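You operate a simulated robot arm through the tools that you are given. There is no shell and no other tool. Be economical: measure what you need, move in short steps, check, and stop when the job is done.

You run a simulated robot arm. Do the job below in one go: nothing can be reset, and whatever is moved stays where it is left.

Task
Take the guard panel marked "N25" from the front bench top and put it on the parts stand top. Take the riser block marked "N44" from the front bench top and leave it on top of the brown shelf carton. Stack the black pin tin from the near table top on top of the blue pin tin. Take the wiper block on the near table top and put it away on the front bench top. Put the drilled block marked "Y37" from the front bench top on top of the paint tin there and the drilled block labelled "Y52" on top of the taped carton there. Stack the squat carton marked "Y61" from the front bench top on top of the squat carton that says "Y64". Do these in any order. Set down upright: wiper block.

The check looks at the end state, three seconds after you hand in, the way a careful person would. Anything else that was tipped, shoved, dropped, spilled or broken makes it a failure.

Robot
A 7-joint arm with a vacuum gripper on a trunk, on a base that drives. Base frame: it is fixed to the floor where the robot stands at the start and does not move with it; the origin is under the middle of the robot, x ahead of it, y to its left, z up; the surface under the hand at the start is at about z = 900. Readings come in mm, degrees, newtons and seconds.
With the tool pointing down near the work surface it reaches from about 100 to 640 mm from the robot's upright axis, wherever it stands. Its first joint turns from -115.0 to 115.0 degrees. Places, roughly: drilled block [750, 1000, 1000]; front bench top [700, -200, 900]; guard panel [500, 250, 1000]; paint tin (8x8x10 cm) [600, 1500, 900]; parts stand top [-1800, -3400, 900]; pin tin [-1500, 750, 1000]; riser block [750, 500, 1000]; shelf carton [-1500, 3500, 1000]; squat carton [750, 1500, 1000]; taped carton (17x16x13 cm) [800, 1400, 1000]; wiper block (10x6x6 cm) [-1200, 900, 1000]. Payload 2.55 kg.
Tool frame: the origin (TCP) lies in the middle of the cups' lips, and z points out of the cups. The gripper has 1 cup of 44 mm across, covering 44 by 44 mm (tool x, y); the bellows give 20 mm. With the vacuum on, a cup seals on a smooth face that it is pressed against (1 to 4 N); it does not hold porous or soft things. The pull reaches 55 N.
Orientation is that of the tool frame in the base frame, as [roll, pitch, yaw] about the fixed x, y, z axes, in that order (R = Rz(yaw) Ry(pitch) Rx(roll)). With the cups facing straight down, the tool's x points along the base's -x, its y along +y and its z along -z.

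Tools
- The arm moves only by the tool drive_tool. Its argument "moves" is one flat list of numbers, 7 for each row, row after row: the shift along the tool's x, y, z in units of 25 mm (1.0 is 25 mm), then the turn, a rotation vector about the tool's x, y, z in units of 6 degrees (1.0 is 6 degrees), then the vacuum: 1 switches it on, -1 off. In form: [tx, ty, tz, wx, wy, wz, suction, tx, ty, tz, wx, wy, wz, suction, ...]. A call has 1 to 10 rows; each row shifts and turns the commanded pose from where the row before left it, along the tool's axes as they then stand. A call with a number of a shift or a turn outside -1 to 1 is refused whole. Each row takes 0.2 s and may step no farther than 50 mm and 8.6 degrees from the row before; otherwise, or with a gripper value out of range, the whole call is refused. Where a pose cannot be reached the arm comes as near as it can. A force on the tool above 40 N (or 10 N above the force at the start of the call, whichever is more), or a blocked arm, ends the call early, and 0.2 s more pass. The pull builds up within a second once a cup has sealed. Time passes only in rows, and 0.2 s behind the last, so rows that do not move give it time. It gives the time, the measured TCP pose, the force on the tool (base axes) and the pull of the vacuum at its end, in the units of the frame above (readings bear some noise), with the torque about the TCP (base axes, N m) and any sound that the robot's microphone picked up, and new pictures: "pictures" is both (left out), scene, wrist or none.
- Cameras (640 x 400 px; columns grow to the right, rows downward): "scene" is now at [-1.1, 194, 1825.8]; the picture's right is [0.16, -0.99, 0.00], its down [-0.78, -0.13, -0.62] and it looks along [0.61, 0.10, -0.79] (base axes); focal length 261 px, centre (320, 200). "wrist" rides on the gripper at [81, 6, -173] in the tool frame; the picture's right is [-0.08, 1.00, 0.00], its down [-0.89, -0.07, -0.45] and it looks along [-0.44, -0.04, 0.90] (tool axes); focal length 256 px, centre (320, 200). There is no depth. A picture from a camera that has moved, and an enlarged one, comes with that camera's place and axes in the base frame and with its lens. The place of the scene camera against the robot may be out by one fixed shift of up to 25 mm in any direction.
- lift_body(by): slides the trunk up (or, below 0, down) by that many mm; the arm and the scene camera ride with it, the base frame stays. It gives what a move gives, with no picture.
- roll_base(legs): drives the robot by 1 to 6 legs, each [ahead, left, turn to the left] in mm, mm and degrees, along the robot's own axes; the way and the turn of a leg run together, so that a leg with both is an arc; at most 1500 mm and 180 degrees a leg. The arm and the cameras ride along, it lands a little off, and it stops where it bumps. It gives what a move gives, and a new picture of the scene camera.
- turn_head(pan, tilt): turns the head with the scene camera to pan (to the left, within 155 degrees either way) and tilt (down, from -29 to 69), counted from straight ahead of the robot. It gives what a move gives, and a new picture of the scene camera.
- inspect(camera, box): a new picture of the part [left, top, right, bottom] of that camera's present view, enlarged. The clock stands still meanwhile.
- job_done(): hands the job in; it is judged then, once.

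Go step by step. Nothing tells you exact positions but the pictures and the camera data: compare them with the known pose of the tool, close in by small moves and look again before you grip or let go. The budget is 207 turns and 260 pictures, counting those below and the enlarged ones. Unless the task says otherwise, let go and move clear before handing in, and close with one line.

The tools are called after ">>>" as a command line: name --argument value ..., lists and objects as JSON in quotes. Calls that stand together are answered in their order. drive_tool: Moves the arm, as the interface text tells. Its arguments: {"type":"object","properties":{"moves":{"type":"array","items":{"type":"number"}},"pictures":{"type":"string","enum":["both","scene","wrist","none"]}},"required":["moves"]} The other tools are called the same way: lift_body (by) slides the trunk up or down; roll_base (legs) drives the base; turn_head (pan, tilt) turns the head that bears the scene camera; inspect (camera, box) takes an enlarged picture of a part of a camera's view; job_done () hands the job in.

At the start:

```text
clock: 0.0
tool_pos: [401.3, 245.0, 1122.1]
tool_rot: [-180.0, 0.0, -180.0]
contact_force: [-0.7, 0.0, -0.6]
ft_torque: [0.03, 0.03, 0.02]
pull: 0.1
trunk travel left (down, up): [-925.0, 65.0]
robot x, y, heading: [1.3, -1.3, 0.1]
head pan, tilt: [9.2, 51.8]
```

scene: 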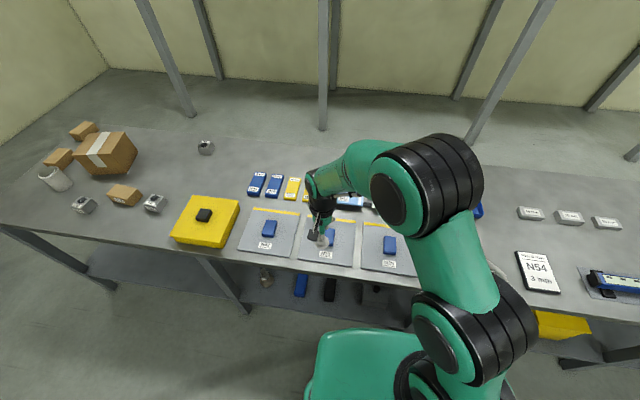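
wrist: 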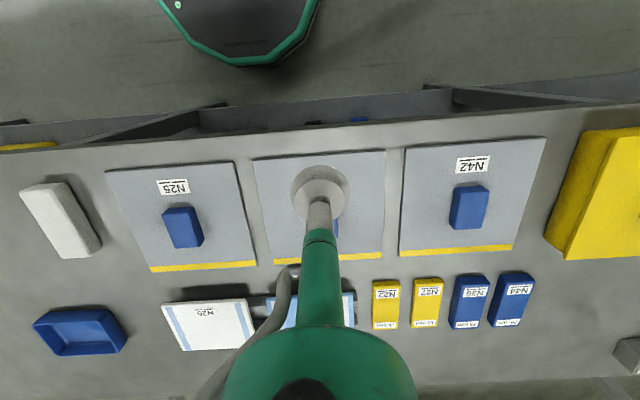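

I see three grey panels near the bench edge, with coloured blocks behind them and tins and cartons off to the left. I'll enlarge the pictures to read the labels.

>>> inspect --camera "scene" --box '[20, 110, 240, 250]'

>>> inspect --camera "scene" --box '[220, 160, 440, 300]'

>>> inspect --camera "wrist" --box '[90, 130, 400, 340]'

>>> inspect --camera "wrist" --box '[350, 130, 640, 340]'

```text
2.86 times, centred on (130, 180) of scene
camera zoom: at [-1.1, 194.0, 1825.8], right [0.16, -0.99, 0.0], down [-0.78, -0.13, -0.62], along [0.61, 0.1, -0.79], focal length 747 px, centre (863, 257)
```

zoom: 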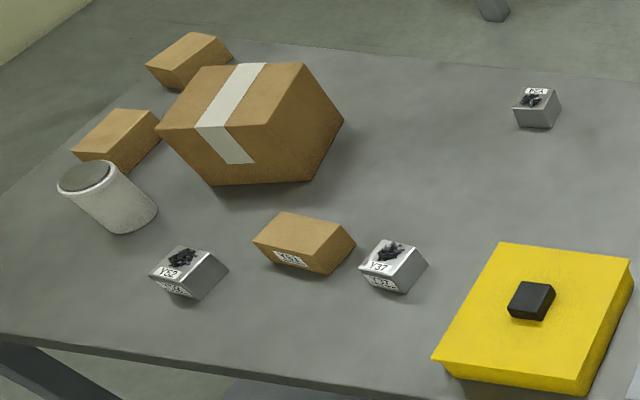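

```text
2.86 times, centred on (330, 230) of scene
camera zoom: at [-1.1, 194.0, 1825.8], right [0.16, -0.99, 0.0], down [-0.78, -0.13, -0.62], along [0.61, 0.1, -0.79], focal length 747 px, centre (291, 114)
```

zoom: 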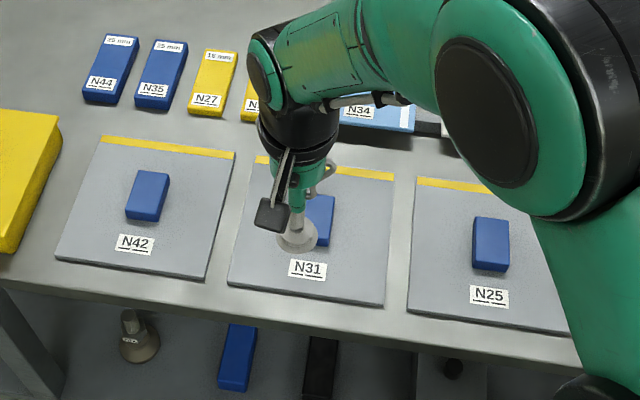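

```text
1.90 times, centred on (245, 235) of wrist
camera zoom: at [320.0, 251.1, 1295.5], right [0.08, 1.0, 0.0], down [0.89, -0.07, 0.45], along [0.44, -0.04, -0.9], focal length 488 px, centre (463, 133)
```

zoom: 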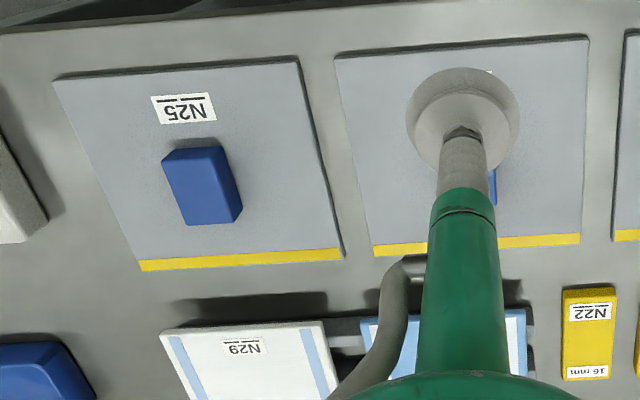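

```text
1.90 times, centred on (495, 235) of wrist
camera zoom: at [320.0, 251.1, 1295.5], right [0.08, 1.0, 0.0], down [0.89, -0.07, 0.45], along [0.44, -0.04, -0.9], focal length 488 px, centre (-13, 133)
```

zoom: 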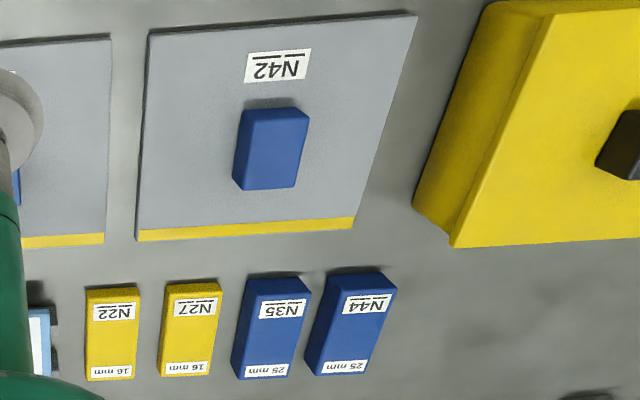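

The wrist picture puts N25's blue handle at about (534, -2) and N44 at about (764, 600). Next I'll move the tool over N25's handle.

>>> drive_tool --moves '[-0.53, -0.98, 0, 0, 0, 0, -1, -0.53, -0.98, 0, 0, 0, 0, -1, -0.53, -0.98, 0, 0, 0, 0, -1, -0.53, -0.98, 0, 0, 0, 0, -1, -0.53, -0.98, 0, 0, 0, 0, -1, -0.53, -0.98, 0, 0, 0, 0, -1, -0.53, -0.98, 0, 0, 0, 0, -1, -0.53, -0.98, 0, 0, 0, 0, -1, -0.53, -0.98, 0, 0, 0, 0, -1, -0.53, -0.98, 0, 0, 0, 0, -1]' --pictures "both"

```text
clock: 2.2
tool_pos: [534.6, -1.2, 1121.9]
tool_rot: [180.0, -0.1, 180.0]
contact_force: [0.6, -0.1, 0.8]
ft_torque: [0.04, 0.0, 0.02]
pull: 0.1
trunk travel left (down, up): [-925.0, 65.0]
robot x, y, heading: [3.4, -0.3, 0.0]
head pan, tilt: [9.2, 51.8]
camera scene: at [-0.3, 192.8, 1825.9], right [0.16, -0.99, 0.0], down [-0.78, -0.13, -0.62], along [0.61, 0.1, -0.79], focal length 261 px, centre (320, 200)
camera wrist: at [453.3, 4.1, 1295.2], right [0.08, 1.0, 0.0], down [0.89, -0.07, 0.44], along [0.44, -0.03, -0.9], focal length 256 px, centre (320, 200)
```

scene: 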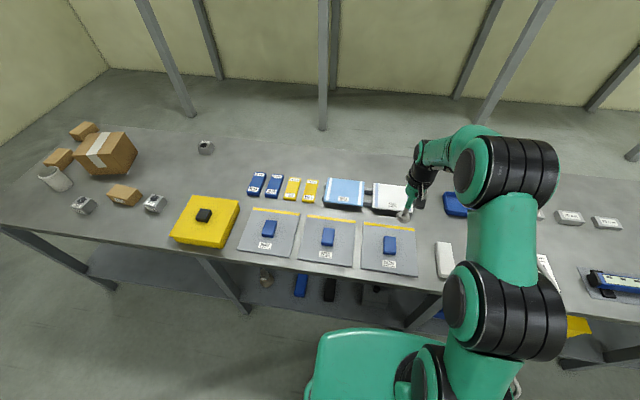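
wrist: 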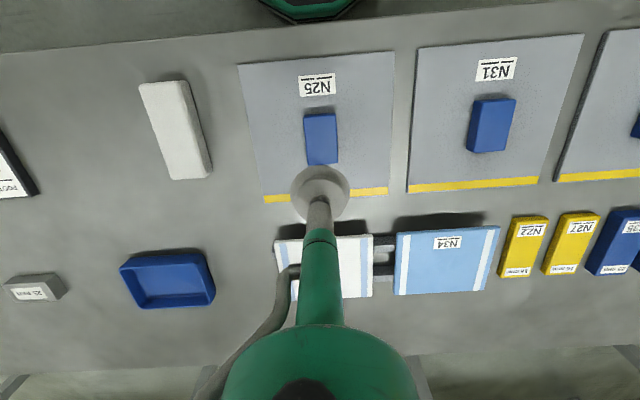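

The handle sits at about (536, -1), just under the tool. I'll go down partway and look again.

>>> drive_tool --moves '[0, 0, 1, 0, 0, 0, -1, 0, 0, 1, 0, 0, 0, -1, 0, 0, 1, 0, 0, 0, -1, 0, 0, 1, 0, 0, 0, -1, 0, 0, 1, 0, 0, 0, -1]' --pictures "both"

>>> inspect --camera "wrist" --box '[220, 100, 420, 260]'

```text
clock: 3.4
tool_pos: [534.6, 0.2, 997.2]
tool_rot: [180.0, 0.0, 180.0]
contact_force: [0.5, 0.2, 0.2]
ft_torque: [0.02, -0.02, -0.03]
pull: 0.0
trunk travel left (down, up): [-925.0, 65.0]
robot x, y, heading: [-3.8, 0.1, 0.2]
head pan, tilt: [9.2, 51.8]
camera scene: at [-0.3, 194.0, 1825.8], right [0.16, -0.99, 0.0], down [-0.78, -0.13, -0.62], along [0.61, 0.1, -0.79], focal length 261 px, centre (320, 200)
camera wrist: at [453.6, 5.3, 1170.4], right [0.08, 1.0, 0.0], down [0.89, -0.07, 0.45], along [0.44, -0.04, -0.9], focal length 256 px, centre (320, 200)
```

scene: 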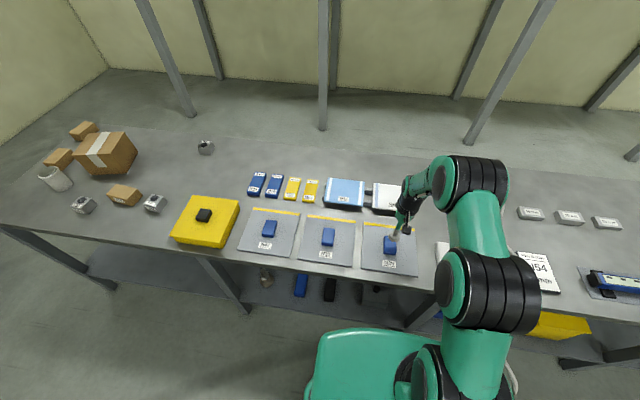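
wrist: 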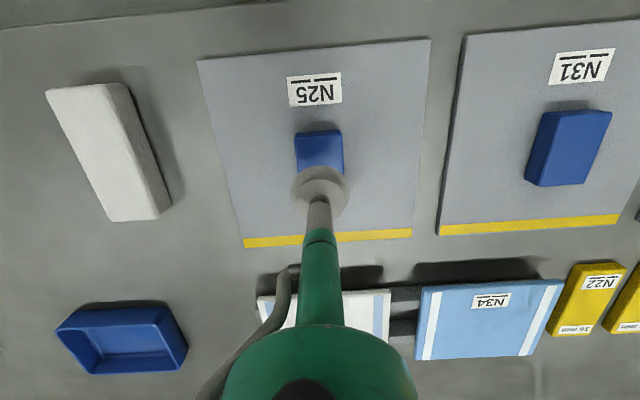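

```text
2.50 times, centred on (320, 180) of wrist
camera zoom: at [453.6, 5.3, 1170.4], right [0.08, 1.0, 0.0], down [0.89, -0.07, 0.45], along [0.44, -0.04, -0.9], focal length 640 px, centre (320, 250)
```

zoom: 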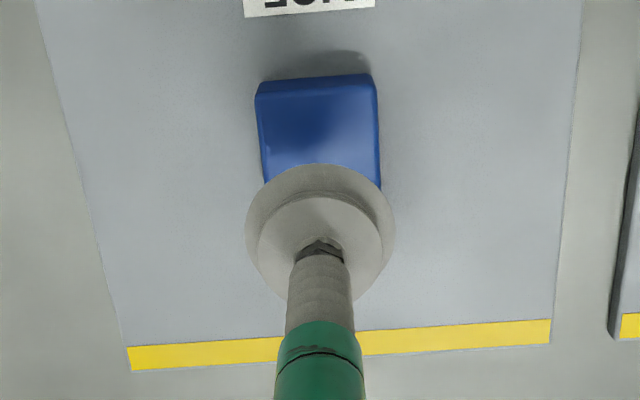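

The handle is centred under the cup. I'll lower onto it with the vacuum on, using small steps near contact.

>>> drive_tool --moves '[-0.04, 0, 1, 0, 0, 0, 1, 0, 0, 0.8, 0, 0, 0, 1, 0, 0, 0.3, 0, 0, 0, 1, 0, 0, 0.2, 0, 0, 0, 1, 0, 0, 0.2, 0, 0, 0, 1, 0, 0, 0.2, 0, 0, 0, 1]' --pictures "wrist"

```text
clock: 4.8
tool_pos: [534.7, 0.8, 933.4]
tool_rot: [180.0, 0.4, 179.9]
contact_force: [-4.9, 0.6, 18.7]
ft_torque: [0.01, -0.14, 0.04]
pull: 54.6
trunk travel left (down, up): [-925.0, 65.0]
robot x, y, heading: [1.2, -0.8, -0.1]
head pan, tilt: [9.2, 51.8]
camera wrist: at [452.1, 5.8, 1106.4], right [0.08, 1.0, 0.0], down [0.89, -0.07, 0.45], along [0.45, -0.04, -0.89], focal length 256 px, centre (320, 200)
```

wrist: 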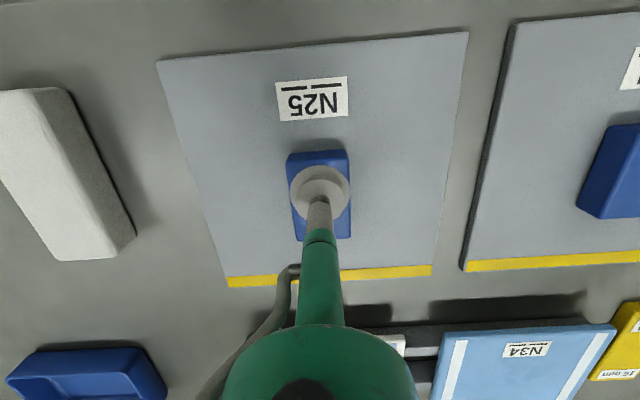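

The cup has sealed on the handle with full pull. I'll lift slowly and check the weight and torque.

>>> drive_tool --moves '[0, 0, -0.3, 0, 0, 0, 1, 0, 0, -0.4, 0, 0, 0, 1, 0, 0, -0.6, 0, 0, 0, 1, 0, 0, -0.6, 0, 0, 0, 1, 0, 0, -0.6, 0, 0, 0, 1, 0, 0, -0.6, 0, 0, 0, 1, 0, 0, -0.6, 0, 0, 0, 1, 0, 0, -0.6, 0, 0, 0, 1]' --pictures "both"

```text
clock: 6.6
tool_pos: [532.4, 0.6, 1037.2]
tool_rot: [180.0, -0.1, 180.0]
contact_force: [0.3, 0.3, -5.0]
ft_torque: [-0.03, 0.03, 0.02]
pull: 55.3
trunk travel left (down, up): [-925.0, 65.0]
robot x, y, heading: [0.9, 0.9, 0.2]
head pan, tilt: [9.2, 51.8]
camera scene: at [-1.0, 193.9, 1825.8], right [0.16, -0.99, 0.0], down [-0.78, -0.13, -0.62], along [0.61, 0.1, -0.79], focal length 261 px, centre (320, 200)
camera wrist: at [452.4, 6.3, 1210.6], right [0.08, 1.0, 0.0], down [0.89, -0.07, 0.44], along [0.44, -0.04, -0.9], focal length 256 px, centre (320, 200)
```

scene: 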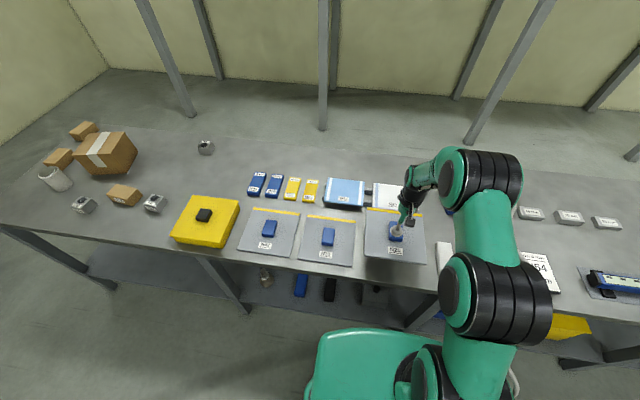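
wrist: 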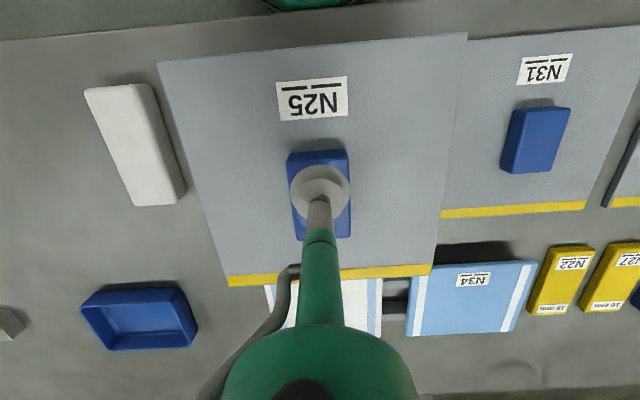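

N25 is held level and weighs about 0.5 kg. Before driving I'll look around the room with the head.

>>> turn_head --pan -115 --tilt 25

>>> turn_head --pan -155 --tilt 30

>>> turn_head --pan 145 --tilt 30

>>> turn_head --pan 90 --tilt 25

```text
clock: 8.7
tool_pos: [533.1, 1.4, 1037.8]
tool_rot: [180.0, 0.0, 180.0]
contact_force: [0.6, 1.3, -5.5]
ft_torque: [-0.02, 0.05, -0.02]
pull: 55.2
trunk travel left (down, up): [-925.0, 65.0]
robot x, y, heading: [-0.7, -1.7, -0.1]
head pan, tilt: [-115.0, 25.0]
camera scene: at [-113.8, 98.3, 1865.7], right [-0.91, 0.42, 0.0], down [0.18, 0.38, -0.91], along [-0.38, -0.82, -0.42], focal length 261 px, centre (320, 200)
```

scene: 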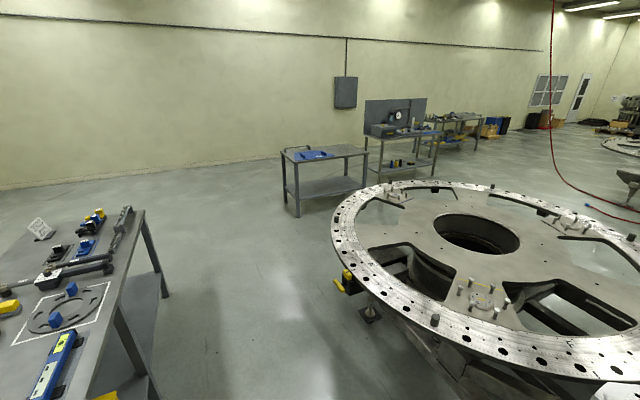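

```text
clock: 9.7
tool_pos: [532.7, 0.8, 1035.8]
tool_rot: [-180.0, 0.1, -180.0]
contact_force: [0.2, 0.5, -6.9]
ft_torque: [-0.06, 0.07, -0.01]
pull: 55.0
trunk travel left (down, up): [-925.0, 65.0]
robot x, y, heading: [1.3, 1.8, -0.3]
head pan, tilt: [-154.7, 30.0]
camera scene: at [-156.6, 143.1, 1857.7], right [-0.43, 0.9, 0.0], down [0.45, 0.21, -0.87], along [-0.78, -0.37, -0.5], focal length 261 px, centre (320, 200)
```

scene: 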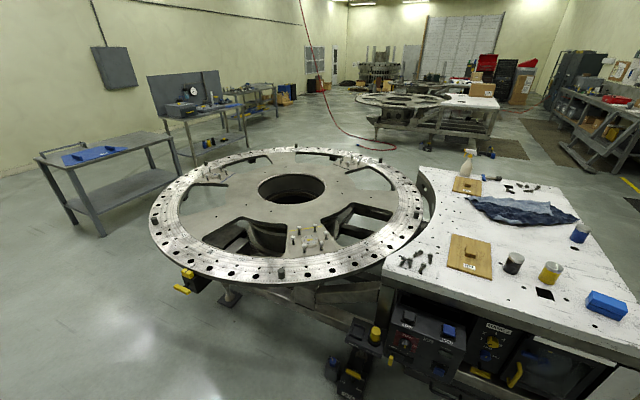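

```text
clock: 13.8
tool_pos: [532.4, 0.3, 1036.8]
tool_rot: [180.0, -0.1, 180.0]
contact_force: [-0.4, -0.4, -6.4]
ft_torque: [-0.03, 0.09, 0.0]
pull: 54.8
trunk travel left (down, up): [-925.0, 65.0]
robot x, y, heading: [1.1, 1.3, 0.1]
head pan, tilt: [145.0, 30.0]
camera scene: at [-149.0, 233.8, 1857.7], right [0.57, 0.82, 0.0], down [0.41, -0.29, -0.87], along [-0.71, 0.5, -0.5], focal length 261 px, centre (320, 200)
```

scene: 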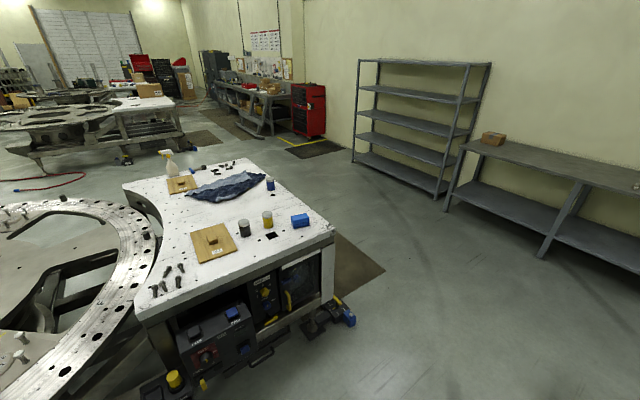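

```text
clock: 15.0
tool_pos: [533.2, 1.5, 1037.5]
tool_rot: [179.9, 0.0, 180.0]
contact_force: [0.2, -0.1, -5.9]
ft_torque: [0.03, 0.07, 0.01]
pull: 54.7
trunk travel left (down, up): [-925.0, 65.0]
robot x, y, heading: [-0.7, 0.3, 0.0]
head pan, tilt: [90.0, 25.0]
camera scene: at [-75.0, 274.0, 1865.6], right [1.0, 0.0, 0.0], down [0.0, -0.42, -0.91], along [0.0, 0.91, -0.42], focal length 261 px, centre (320, 200)
```

scene: 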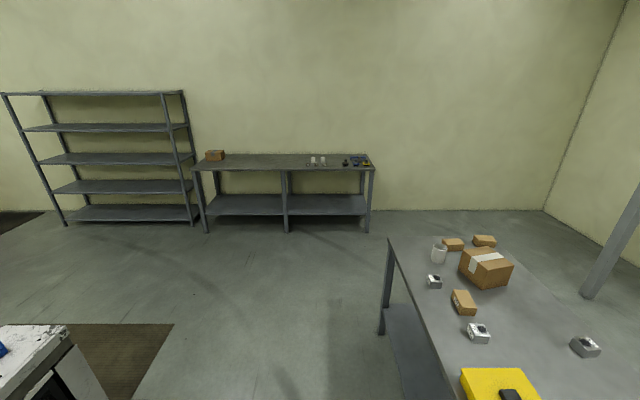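

The parts stand is the grey table at about x -2300 to -1200, y -3550 to -2950. The big ring lies around (-1770, -890) with a radius near 1 m, and the near table is at x -2400 to -1100, y 40 to 1060. I'll pull the panel in and up, then drive there.

>>> drive_tool --moves '[0, 0, -0.8, 0, 0, 0, 1, 0, 0, -0.8, 0, 0, 0, 1, 0.6, 0, -0.6, 0, 0, 0, 1, 0.6, 0, -0.6, 0, 0, 0, 1, 0.6, 0, -0.6, 0, 0, 0, 1, 0.6, 0, -0.6, 0, 0, 0, 1, 0.6, 0, 0, 0, 0, 0, 1, 0.6, 0, 0, 0, 0, 0, 1, 0.6, 0, 0, 0, 0, 0, 1, 0.6, 0, 0, 0, 0, 0, 1]' --pictures "none"

>>> turn_head --pan 0 --tilt 35

>>> roll_base --legs '[[-230, 0, 0], [0, 0, -90], [1200, 0, 0]]'

```text
clock: 17.2
tool_pos: [412.3, 1.6, 1137.3]
tool_rot: [180.0, -0.1, -180.0]
contact_force: [-0.2, 0.2, -5.7]
ft_torque: [0.01, 0.03, 0.01]
pull: 54.7
trunk travel left (down, up): [-925.0, 65.0]
robot x, y, heading: [2.0, 1.7, 0.3]
head pan, tilt: [90.0, 25.0]
```

```text
clock: 18.9
tool_pos: [413.6, 1.0, 1136.9]
tool_rot: [180.0, 0.0, -179.9]
contact_force: [0.3, -0.1, -6.4]
ft_torque: [0.0, 0.07, 0.02]
pull: 54.5
trunk travel left (down, up): [-925.0, 65.0]
robot x, y, heading: [0.4, -1.8, -0.2]
head pan, tilt: [0.0, 35.0]
camera scene: at [13.0, 181.9, 1849.9], right [0.0, -1.0, 0.0], down [-0.57, 0.0, -0.82], along [0.82, 0.0, -0.57], focal length 261 px, centre (320, 200)
```

scene: 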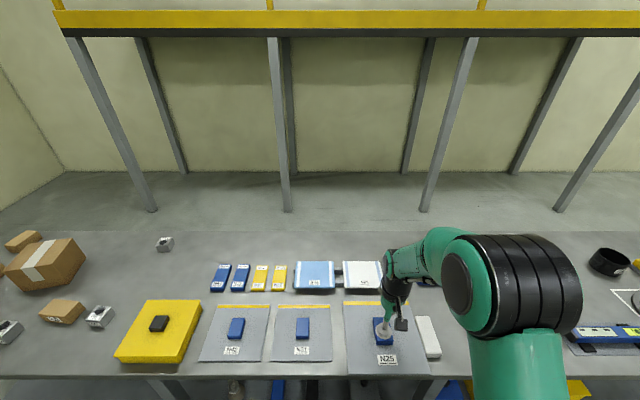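

```text
clock: 30.1
tool_pos: [-217.6, -1612.7, 1137.6]
tool_rot: [-180.0, 0.0, 90.8]
contact_force: [0.9, -0.3, -6.4]
ft_torque: [0.07, -0.01, 0.0]
pull: 54.8
trunk travel left (down, up): [-925.0, 65.0]
robot x, y, heading: [-223.9, -1199.0, -89.2]
head pan, tilt: [0.0, 35.0]
camera scene: at [-62.2, -1220.6, 1849.9], right [-1.0, -0.01, 0.0], down [-0.01, 0.57, -0.82], along [0.01, -0.82, -0.57], focal length 261 px, centre (320, 200)
```

scene: 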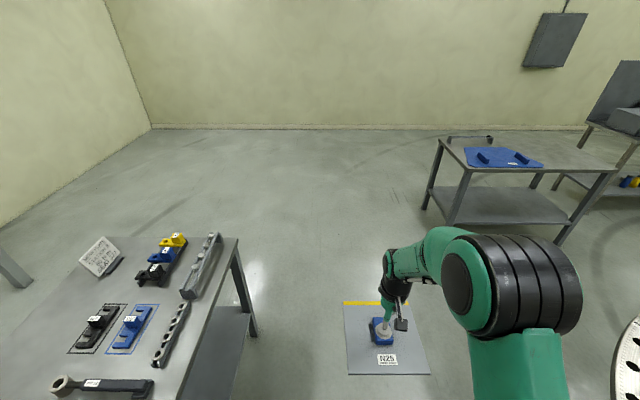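

The stand top is free at its right part, near (-2080, -3130). I'll drive ahead and then sideways to stand in front of it.

>>> roll_base --legs '[[1150, 0, 0], [0, -930, 0], [0, -930, 0]]'

```text
clock: 45.0
tool_pos: [-2083.0, -2769.4, 1137.2]
tool_rot: [-180.0, -0.1, 90.2]
contact_force: [0.0, 0.3, -6.0]
ft_torque: [0.07, -0.02, -0.01]
pull: 54.6
trunk travel left (down, up): [-925.0, 65.0]
robot x, y, heading: [-2088.8, -2355.0, -89.9]
head pan, tilt: [0.0, 35.0]
camera scene: at [-1924.6, -2378.5, 1849.9], right [-1.0, 0.0, 0.0], down [0.0, 0.57, -0.82], along [0.0, -0.82, -0.57], focal length 261 px, centre (320, 200)
```

scene: 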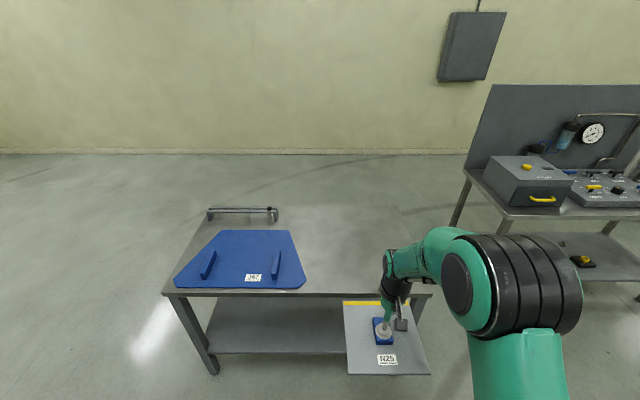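

The stand's front edge is at about y -3064, and it is clear at x -1870 to -2400. I'll move closer and then extend the arm.

>>> roll_base --legs '[[300, -25, 0]]'

>>> drive_tool --moves '[-0.7, 0, 0, 0, 0, 0, 1, -0.7, 0, 0, 0, 0, 0, 1, -0.7, 0, 0, 0, 0, 0, 1, -0.7, 0, 0, 0, 0, 0, 1, -0.7, 0, 0, 0, 0, 0, 1, -0.7, 0, 0.5, 0, 0, 0, 1, -0.7, 0, 0.5, 0, 0, 0, 1, -0.7, 0, 0.5, 0, 0, 0, 1, -0.5, 0, 0.5, 0, 0, 0, 1]' --pictures "both"

```text
clock: 47.0
tool_pos: [-2107.7, -3069.6, 1135.8]
tool_rot: [-180.0, -0.1, 90.3]
contact_force: [-0.1, -0.1, -6.9]
ft_torque: [0.1, 0.0, -0.01]
pull: 55.0
trunk travel left (down, up): [-925.0, 65.0]
robot x, y, heading: [-2107.4, -2656.5, -89.8]
head pan, tilt: [0.0, 35.0]
camera scene: at [-1948.3, -2679.7, 1849.9], right [-1.0, 0.0, 0.0], down [0.0, 0.57, -0.82], along [0.0, -0.82, -0.57], focal length 261 px, centre (320, 200)
```

scene: 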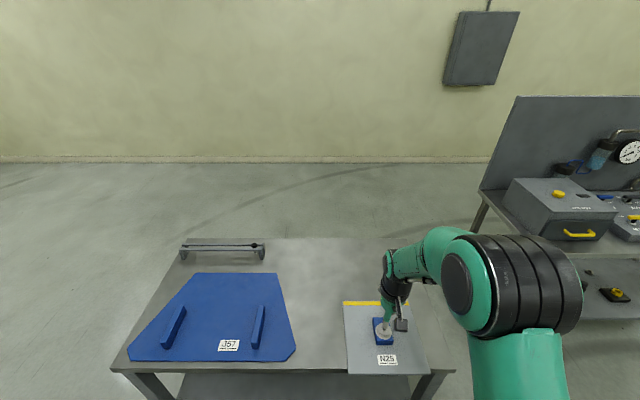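

```text
clock: 49.0
tool_pos: [-2106.9, -3222.1, 1086.1]
tool_rot: [180.0, -0.1, 90.2]
contact_force: [-0.1, -0.4, -5.9]
ft_torque: [0.07, 0.0, -0.01]
pull: 54.9
trunk travel left (down, up): [-925.0, 65.0]
robot x, y, heading: [-2109.4, -2655.6, -89.7]
head pan, tilt: [0.0, 35.0]
camera scene: at [-1948.2, -2680.9, 1849.9], right [-1.0, 0.0, 0.0], down [0.0, 0.57, -0.82], along [0.0, -0.82, -0.57], focal length 261 px, centre (320, 200)
camera wrist: at [-2100.9, -3143.0, 1259.5], right [1.0, -0.08, 0.0], down [-0.07, -0.89, 0.44], along [-0.03, -0.44, -0.9], focal length 256 px, centre (320, 200)
```

scene: 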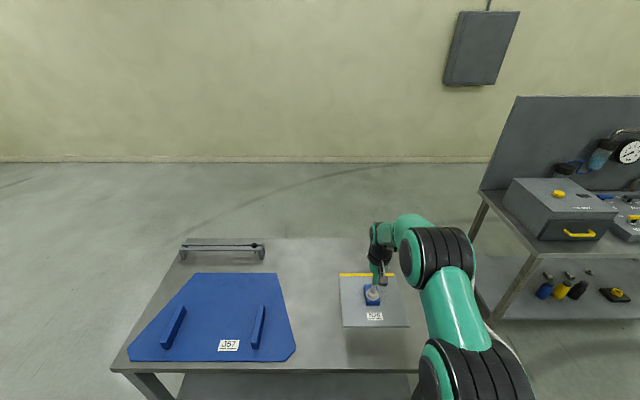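
wrist: 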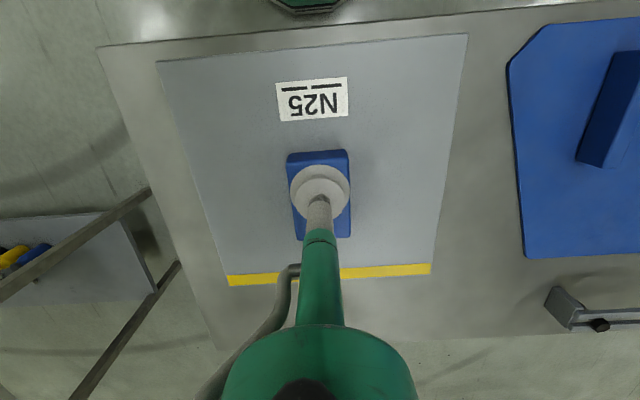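

The panel is clear of the blue plate and the stand edges. I'll shift it slightly inward and lower it.

>>> drive_tool --moves '[-0.4, 0, 0.8, 0, 0, 0, 1, -0.4, 0, 0.8, 0, 0, 0, 1, 0, 0, 0.8, 0, 0, 0, 1, 0, 0, 0.8, 0, 0, 0, 1, 0, 0, 0.8, 0, 0, 0, 1, 0, 0, 0.8, 0, 0, 0, 1, 0, 0, 0.5, 0, 0, 0, 1]' --pictures "none"

>>> drive_tool --moves '[0, 0, 0.2, 0, 0, 0, 1, 0, 0, 0.2, 0, 0, 0, 1, 0, 0, 0.2, 0, 0, 0, 1]' --pictures "wrist"

```text
clock: 50.6
tool_pos: [-2107.9, -3242.3, 954.4]
tool_rot: [-180.0, -0.1, 90.2]
contact_force: [-0.2, 0.3, -5.0]
ft_torque: [0.09, -0.02, -0.01]
pull: 54.7
trunk travel left (down, up): [-925.0, 65.0]
robot x, y, heading: [-2108.3, -2657.4, -89.6]
head pan, tilt: [0.0, 35.0]
```

```text
clock: 51.4
tool_pos: [-2106.7, -3242.8, 938.7]
tool_rot: [-180.0, -0.2, 90.2]
contact_force: [0.5, -0.2, -5.9]
ft_torque: [0.03, -0.02, -0.06]
pull: 55.5
trunk travel left (down, up): [-925.0, 65.0]
robot x, y, heading: [-2107.5, -2656.3, -89.8]
head pan, tilt: [0.0, 35.0]
camera wrist: at [-2101.2, -3162.8, 1112.1], right [1.0, -0.08, 0.0], down [-0.07, -0.89, 0.44], along [-0.03, -0.44, -0.9], focal length 256 px, centre (320, 200)
```

wrist: 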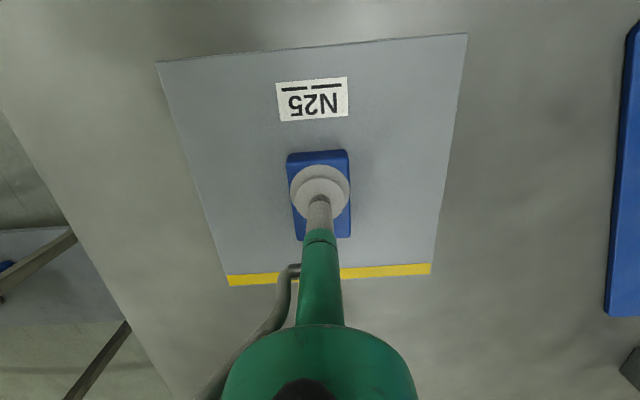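

Still hanging freely with no contact yet. I'll lower in small steps until the force changes.

>>> drive_tool --moves '[0, 0, 0.1, 0, 0, 0, 1, 0, 0, 0.1, 0, 0, 0, 1, 0, 0, 0.1, 0, 0, 0, 1]' --pictures "none"

```text
clock: 52.2
tool_pos: [-2108.4, -3241.5, 931.1]
tool_rot: [-179.9, -0.2, 90.2]
contact_force: [0.0, -0.1, -6.5]
ft_torque: [0.1, 0.02, -0.01]
pull: 54.6
trunk travel left (down, up): [-925.0, 65.0]
robot x, y, heading: [-2111.1, -2651.9, -89.9]
head pan, tilt: [0.0, 35.0]
```

>>> drive_tool --moves '[0, 0, 0.1, 0, 0, 0, 1, 0, 0, 0.1, 0, 0, 0, 1, 0, 0, 0.1, 0, 0, 0, 1]' --pictures "none"

```text
clock: 53.0
tool_pos: [-2107.7, -3241.5, 923.9]
tool_rot: [-179.9, 0.0, 90.2]
contact_force: [0.3, 0.0, -7.4]
ft_torque: [0.08, 0.01, 0.01]
pull: 55.1
trunk travel left (down, up): [-925.0, 65.0]
robot x, y, heading: [-2110.0, -2652.7, -89.6]
head pan, tilt: [0.0, 35.0]
```

>>> drive_tool --moves '[0, 0, 0.15, 0, 0, 0, 1, 0, 0, 0.15, 0, 0, 0, 1, 0, 0, 0.15, 0, 0, 0, 1]' --pictures "wrist"

```text
clock: 53.8
tool_pos: [-2107.2, -3242.2, 911.9]
tool_rot: [-180.0, -0.1, 90.1]
contact_force: [-0.3, 0.4, -6.1]
ft_torque: [0.1, 0.01, -0.01]
pull: 55.2
trunk travel left (down, up): [-925.0, 65.0]
robot x, y, heading: [-2108.7, -2658.3, -89.8]
head pan, tilt: [0.0, 35.0]
camera wrist: at [-2101.3, -3162.3, 1085.6], right [1.0, -0.08, 0.0], down [-0.07, -0.89, 0.44], along [-0.03, -0.44, -0.9], focal length 256 px, centre (320, 200)
```

wrist: 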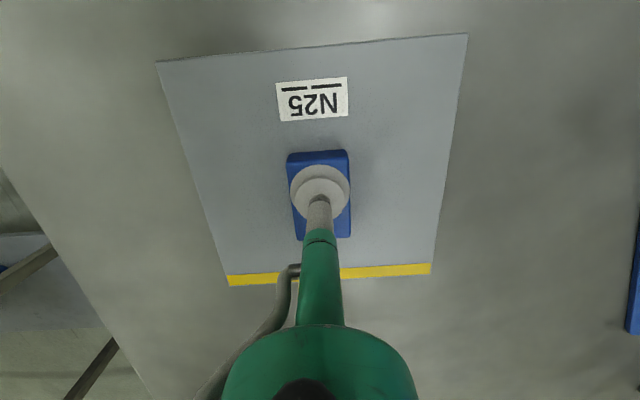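

From how the stand edge shifts, its top is at about z 860, so contact should come near TCP 893. I'll continue down carefully.

>>> drive_tool --moves '[0, 0, 0.2, 0, 0, 0, 1, 0, 0, 0.15, 0, 0, 0, 1, 0, 0, 0.1, 0, 0, 0, 1]' --pictures "none"

>>> drive_tool --moves '[0, 0, 0.1, 0, 0, 0, 1, 0, 0, 0.1, 0, 0, 0, 1]' --pictures "none"

```text
clock: 54.6
tool_pos: [-2108.4, -3241.1, 901.6]
tool_rot: [180.0, -0.1, 90.1]
contact_force: [-0.3, 0.5, -6.1]
ft_torque: [0.07, 0.03, 0.01]
pull: 54.6
trunk travel left (down, up): [-925.0, 65.0]
robot x, y, heading: [-2106.8, -2658.9, -89.8]
head pan, tilt: [0.0, 35.0]
```

```text
clock: 55.2
tool_pos: [-2106.7, -3243.2, 896.6]
tool_rot: [179.9, 0.0, 90.1]
contact_force: [-0.4, 0.2, -2.6]
ft_torque: [-0.23, 0.01, -0.04]
pull: 55.1
trunk travel left (down, up): [-925.0, 65.0]
robot x, y, heading: [-2108.1, -2658.3, -89.8]
head pan, tilt: [0.0, 35.0]
```

Contact is starting. I'll take a couple more millimetres and then release.

>>> drive_tool --moves '[0, 0, 0.1, 0, 0, 0, 1, 0, 0, 0.05, 0, 0, 0, 1, 0, 0, 0, 0, 0, 0, -1, 0, 0, 0, 0, 0, 0, -1, 0, 0, 0, 0, 0, 0, -1, 0, 0, 0, 0, 0, 0, -1]' --pictures "none"

>>> drive_tool --moves '[0, 0, -0.3, 0, 0, 0, -1, 0, 0, -0.6, 0, 0, 0, -1, 0, 0, -1, 0, 0, 0, -1, 0, 0, -1, 0, 0, 0, -1, 0, 0, -1, 0, 0, 0, -1, 0, 0, -1, 0, 0, 0, -1, 0, 0, -1, 0, 0, 0, -1, 0, 0, -1, 0, 0, 0, -1]' --pictures "both"

```text
clock: 56.6
tool_pos: [-2108.0, -3241.9, 891.9]
tool_rot: [-179.9, 0.0, 90.2]
contact_force: [-0.1, 0.2, 0.4]
ft_torque: [0.0, 0.02, 0.0]
pull: 0.1
trunk travel left (down, up): [-925.0, 65.0]
robot x, y, heading: [-2110.0, -2659.3, -89.9]
head pan, tilt: [0.0, 35.0]
```

```text
clock: 58.4
tool_pos: [-2106.0, -3241.5, 1065.6]
tool_rot: [179.9, -0.1, 90.3]
contact_force: [0.5, 0.7, 0.4]
ft_torque: [-0.03, -0.04, -0.02]
pull: 0.1
trunk travel left (down, up): [-925.0, 65.0]
robot x, y, heading: [-2109.1, -2658.7, -89.9]
head pan, tilt: [0.0, 35.0]
camera scene: at [-1948.2, -2678.5, 1849.9], right [-1.0, 0.0, 0.0], down [0.0, 0.57, -0.82], along [0.0, -0.82, -0.57], focal length 261 px, centre (320, 200)
camera wrist: at [-2100.2, -3161.5, 1239.4], right [1.0, -0.08, 0.0], down [-0.07, -0.89, 0.44], along [-0.03, -0.44, -0.9], focal length 256 px, centre (320, 200)
```

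scene: 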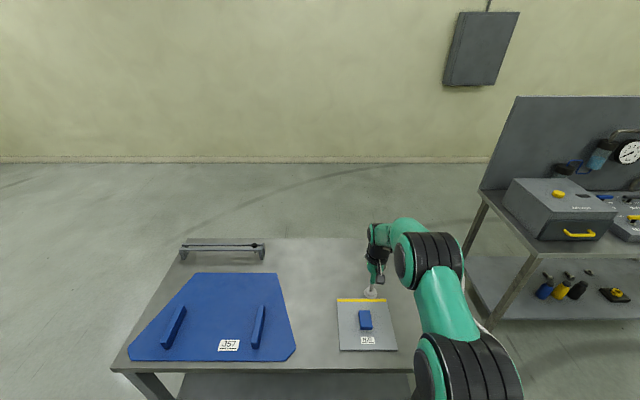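
wrist: 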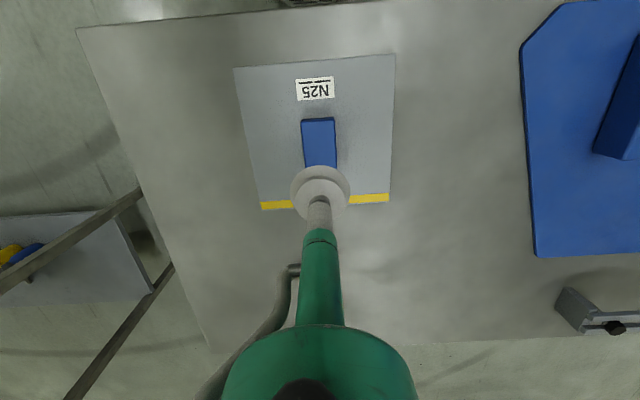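

N25 now lies flat on the stand. I'll pull the arm back and drive to the near table.

>>> drive_tool --moves '[0.9, 0, -0.5, 0, 0, 0, -1, 0.9, 0, -0.5, 0, 0, 0, -1, 0.9, 0, -0.5, 0, 0, 0, -1, 0.9, 0, -0.5, 0, 0, 0, -1, 0.9, 0, -0.5, 0, 0, 0, -1, 0.9, 0, -0.5, 0, 0, 0, -1, 0.9, 0, 0, 0, 0, 0, -1, 0.9, 0, 0, 0, 0, 0, -1]' --pictures "none"

>>> roll_base --legs '[[-300, 0, 0], [0, 930, 0], [0, 930, 0], [0, 0, -90], [0, -1450, 0], [0, -1400, 0]]'

```text
clock: 60.2
tool_pos: [-2108.8, -3060.1, 1140.3]
tool_rot: [179.9, 0.1, 90.2]
contact_force: [0.1, -0.2, 0.3]
ft_torque: [-0.03, 0.01, -0.01]
pull: 0.0
trunk travel left (down, up): [-925.0, 65.0]
robot x, y, heading: [-2110.4, -2655.8, -89.7]
head pan, tilt: [0.0, 35.0]
```

```text
clock: 88.4
tool_pos: [-679.6, 502.1, 1141.0]
tool_rot: [179.9, -0.2, 0.3]
contact_force: [-1.0, -0.2, 0.2]
ft_torque: [-0.03, 0.04, -0.02]
pull: 0.0
trunk travel left (down, up): [-925.0, 65.0]
robot x, y, heading: [-270.9, 509.4, -179.6]
head pan, tilt: [0.0, 35.0]
camera scene: at [-316.3, 333.3, 1849.9], right [-0.01, 1.0, 0.0], down [0.57, 0.0, -0.82], along [-0.82, 0.0, -0.57], focal length 261 px, centre (320, 200)
```

scene: 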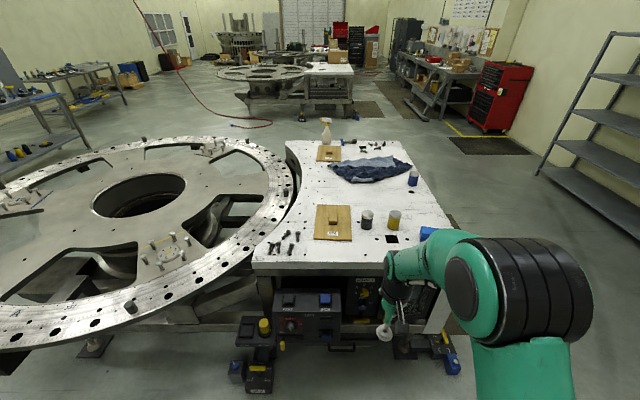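

The near table shows a black tin at about (-1430, 590), a yellow tin, the blue tin at about (-1900, 980) and the wiper behind the arm. I'll look down to check the clearance in front of the base.

>>> turn_head --pan -10 --tilt 60

>>> inspect --camera "scene" --box '[160, 0, 480, 200]'

```text
clock: 89.3
tool_pos: [-678.3, 502.7, 1139.1]
tool_rot: [-180.0, 0.0, 0.2]
contact_force: [-0.2, 0.7, 0.1]
ft_torque: [0.05, -0.01, 0.01]
pull: 0.1
trunk travel left (down, up): [-925.0, 65.0]
robot x, y, heading: [-277.8, 501.8, -179.8]
head pan, tilt: [-10.0, 60.0]
camera scene: at [-294.0, 344.8, 1815.6], right [0.17, 0.99, 0.0], down [0.85, -0.15, -0.5], along [-0.49, 0.08, -0.87], focal length 261 px, centre (320, 200)
```

scene: 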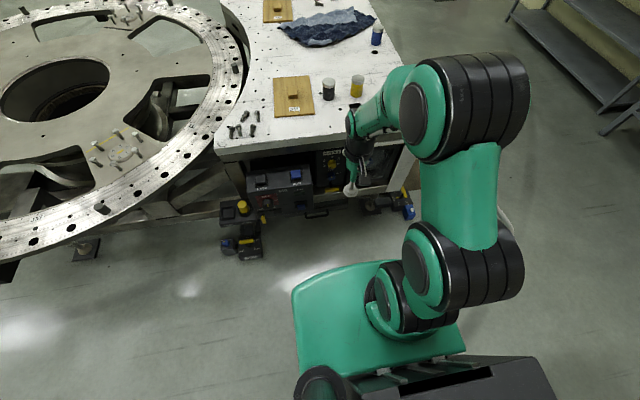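

```text
2.00 times, centred on (320, 100) of scene
camera zoom: at [-294.0, 344.8, 1815.6], right [0.17, 0.99, 0.0], down [0.85, -0.15, -0.5], along [-0.49, 0.08, -0.87], focal length 523 px, centre (320, 400)
```

zoom: 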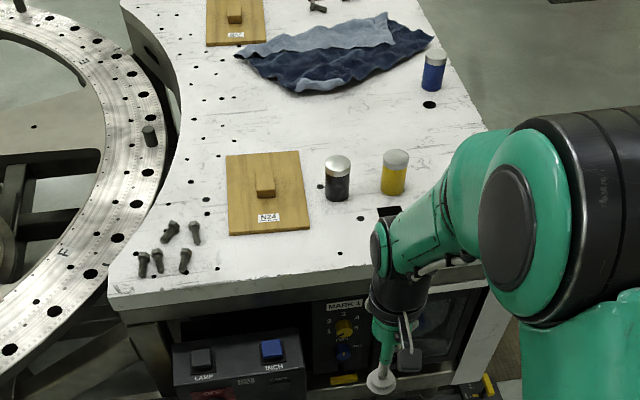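

The base reaches about 350–400 mm ahead of its axis but only about 230 mm to the side. I'll stand side-on to the table to get closer, by turning to face +y and sliding left.

>>> roll_base --legs '[[0, 0, -90], [0, 500, 0]]'

>>> turn_head --pan 90 --tilt 60

```text
clock: 96.1
tool_pos: [-773.5, 905.8, 1140.8]
tool_rot: [-179.8, -0.1, -89.3]
contact_force: [-0.5, 0.1, -0.1]
ft_torque: [0.0, -0.06, 0.0]
pull: 0.0
trunk travel left (down, up): [-925.0, 65.0]
robot x, y, heading: [-767.1, 503.9, 90.9]
head pan, tilt: [-10.0, 60.0]
stopped in leg 2: the robot was blocked; the commanded pose is now the measured one
camera scene: at [-950.6, 508.2, 1815.5], right [0.99, -0.16, 0.0], down [-0.14, -0.85, -0.5], along [0.08, 0.49, -0.87], focal length 261 px, centre (320, 200)
```

scene: 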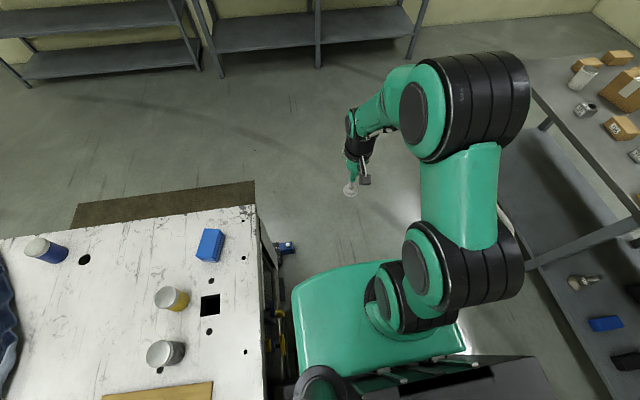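

```text
clock: 97.9
tool_pos: [-773.5, 905.3, 1140.3]
tool_rot: [179.9, -0.1, -89.3]
contact_force: [0.0, -1.1, 0.7]
ft_torque: [-0.01, 0.03, 0.0]
pull: 0.1
trunk travel left (down, up): [-925.0, 65.0]
robot x, y, heading: [-768.9, 496.4, 90.7]
head pan, tilt: [90.0, 60.0]
camera scene: at [-1026.8, 441.7, 1815.6], right [-0.01, 1.0, 0.0], down [0.87, 0.01, -0.5], along [-0.5, -0.01, -0.87], focal length 261 px, centre (320, 200)
```

scene: 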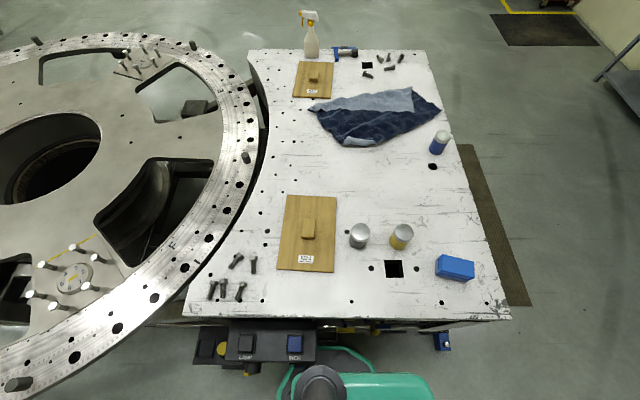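

The black tin is near (-1365, 565), the blue tin near (-1810, 935) and the wiper near (-1280, 885). The base bumped the low control box in front of the table, so I'll back off, go along past the box, and come in again.

>>> roll_base --legs '[[0, -25, 0], [230, 0, 0], [0, 65, 0]]'

```text
clock: 100.6
tool_pos: [-816.5, 1134.5, 1140.8]
tool_rot: [179.9, 0.0, -89.3]
contact_force: [0.5, 0.2, 0.4]
ft_torque: [0.0, -0.03, 0.04]
pull: 0.1
trunk travel left (down, up): [-925.0, 65.0]
robot x, y, heading: [-809.4, 726.5, 91.0]
head pan, tilt: [90.0, 60.0]
camera scene: at [-1070.2, 671.2, 1815.5], right [-0.01, 1.0, 0.0], down [0.87, 0.01, -0.5], along [-0.5, -0.01, -0.87], focal length 261 px, centre (320, 200)
```

scene: 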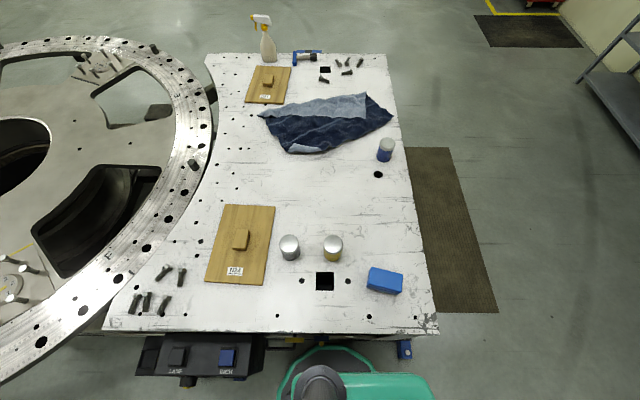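

I'm now at a good standoff beside the table. I'll retract the hand and swing it left in an arc over the table, above the tins.

>>> drive_tool --moves '[0.9, 0, -0.2, 0, 0, 0, -1, 0.9, 0, -0.2, 0, 0, 0, -1, 0.9, 0, -0.2, 0, 0, 0, -1, 0.9, 0, -0.2, 0, 0, 0, -1, 0, 1, 0, 0, 0, -0.75, -1, 0, 1, 0, 0, 0, -0.75, -1, 0, 1, 0, 0, 0, -0.75, -1, 0, 1, 0, 0, 0, -0.75, -1, 0, 1, 0, 0, 0, -0.75, -1, 0, 1, 0, 0, 0, -0.75, -1]' --pictures "none"

>>> drive_tool --moves '[0, 1, 0, 0, 0, -0.75, -1, 0, 1, 0, 0, 0, -0.75, -1, 0, 1, 0, 0, 0, -0.75, -1, 0, 1, 0, 0, 0, -0.75, -1, 0, 1, 0, 0, 0, -0.75, -1, 0, 1, 0, 0, 0, -0.75, -1, 0, 1, 0, 0, 0, -0.75, -1, 0, 1, 0, 0, 0, -0.75, -1, 0, 1, 0, 0, 0, -0.75, -1, 0, 1, 0, 0, 0, -0.75, -1]' --pictures "none"

>>> drive_tool --moves '[0, 1, 0, 0, 0, -0.75, -1, 0, 1, 0, 0, 0, -0.75, -1, 0, 1, 0, 0, 0, -0.75, -1, 0, 1, 0, 0, 0, -0.75, -1, -0.9, 0.6, 0, 0, 0, 0, -1, -0.9, 0.6, 0, 0, 0, 0, -1, -0.9, 0.6, 0, 0, 0, 0, -1, -0.9, 0.6, 0, 0, 0, 0, -1, -0.9, 0, 0, 0, 0, 0, -1, -0.9, 0, 0, 0, 0, 0, -1]' --pictures "both"

```text
clock: 102.8
tool_pos: [-961.8, 1013.4, 1159.3]
tool_rot: [-180.0, 0.1, -62.3]
contact_force: [0.1, -0.4, -0.2]
ft_torque: [0.01, 0.02, 0.02]
pull: 0.0
trunk travel left (down, up): [-925.0, 65.0]
robot x, y, heading: [-813.5, 726.4, 90.7]
head pan, tilt: [90.0, 60.0]
```

```text
clock: 105.0
tool_pos: [-1124.4, 831.5, 1159.3]
tool_rot: [-180.0, 0.0, -17.3]
contact_force: [-0.3, -0.3, 0.5]
ft_torque: [0.05, 0.01, -0.02]
pull: 0.1
trunk travel left (down, up): [-925.0, 65.0]
robot x, y, heading: [-813.9, 729.1, 90.6]
head pan, tilt: [90.0, 60.0]
```

```text
clock: 107.2
tool_pos: [-1276.6, 672.1, 1160.5]
tool_rot: [180.0, -0.2, 0.7]
contact_force: [0.1, 0.6, -0.5]
ft_torque: [0.0, -0.01, -0.02]
pull: 0.1
trunk travel left (down, up): [-925.0, 65.0]
robot x, y, heading: [-811.3, 729.7, 90.6]
head pan, tilt: [90.0, 60.0]
camera scene: at [-1070.9, 670.1, 1815.3], right [-0.01, 1.0, 0.0], down [0.87, 0.01, -0.5], along [-0.5, -0.01, -0.87], focal length 261 px, centre (320, 200)
camera wrist: at [-1196.9, 666.1, 1333.2], right [-0.07, -1.0, 0.0], down [-0.89, 0.06, 0.44], along [-0.44, 0.03, -0.9], focal length 256 px, centre (320, 200)
```

scene: 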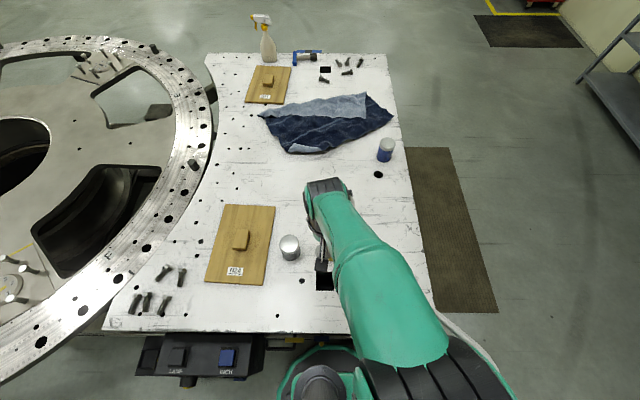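
wrist: 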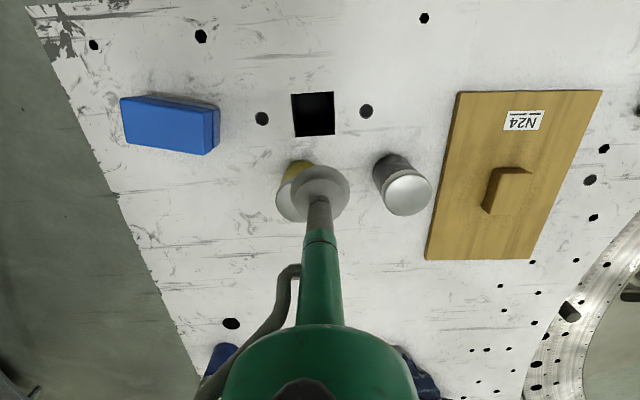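

The wiper's apparent size and the parallax suggest this table is higher, around z 945. I'll move over the black tin and triangulate again before descending.

>>> drive_tool --moves '[-0.54, 0.88, 0, 0, 0, 0, -1, -0.54, 0.88, 0, 0, 0, 0, -1, -0.54, 0.88, 0, 0, 0, 0, -1, -0.54, 0.88, 0, 0, 0, 0, -1, -0.54, 0.88, 0, 0, 0, 0, -1]' --pictures "wrist"

```text
clock: 108.6
tool_pos: [-1335.2, 639.6, 1143.0]
tool_rot: [179.5, 1.0, -6.5]
contact_force: [-0.1, -1.5, 0.3]
ft_torque: [-0.01, 0.01, 0.01]
pull: 0.1
out of reach, approached as far as the arm can: row 3, 4, 5
trunk travel left (down, up): [-925.0, 65.0]
robot x, y, heading: [-810.6, 727.9, 90.6]
head pan, tilt: [90.0, 60.0]
stopped in row 5: the arm was blocked; the commanded pose is now the measured one
camera wrist: at [-1252.3, 624.6, 1313.6], right [-0.19, -0.98, 0.01], down [-0.87, 0.17, 0.46], along [-0.46, 0.08, -0.89], focal length 256 px, centre (320, 200)
```

wrist: 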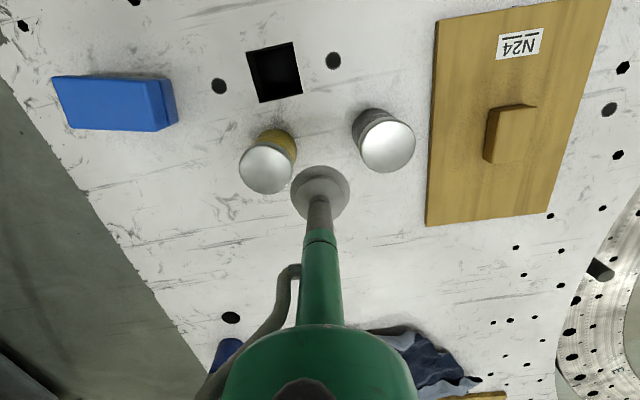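

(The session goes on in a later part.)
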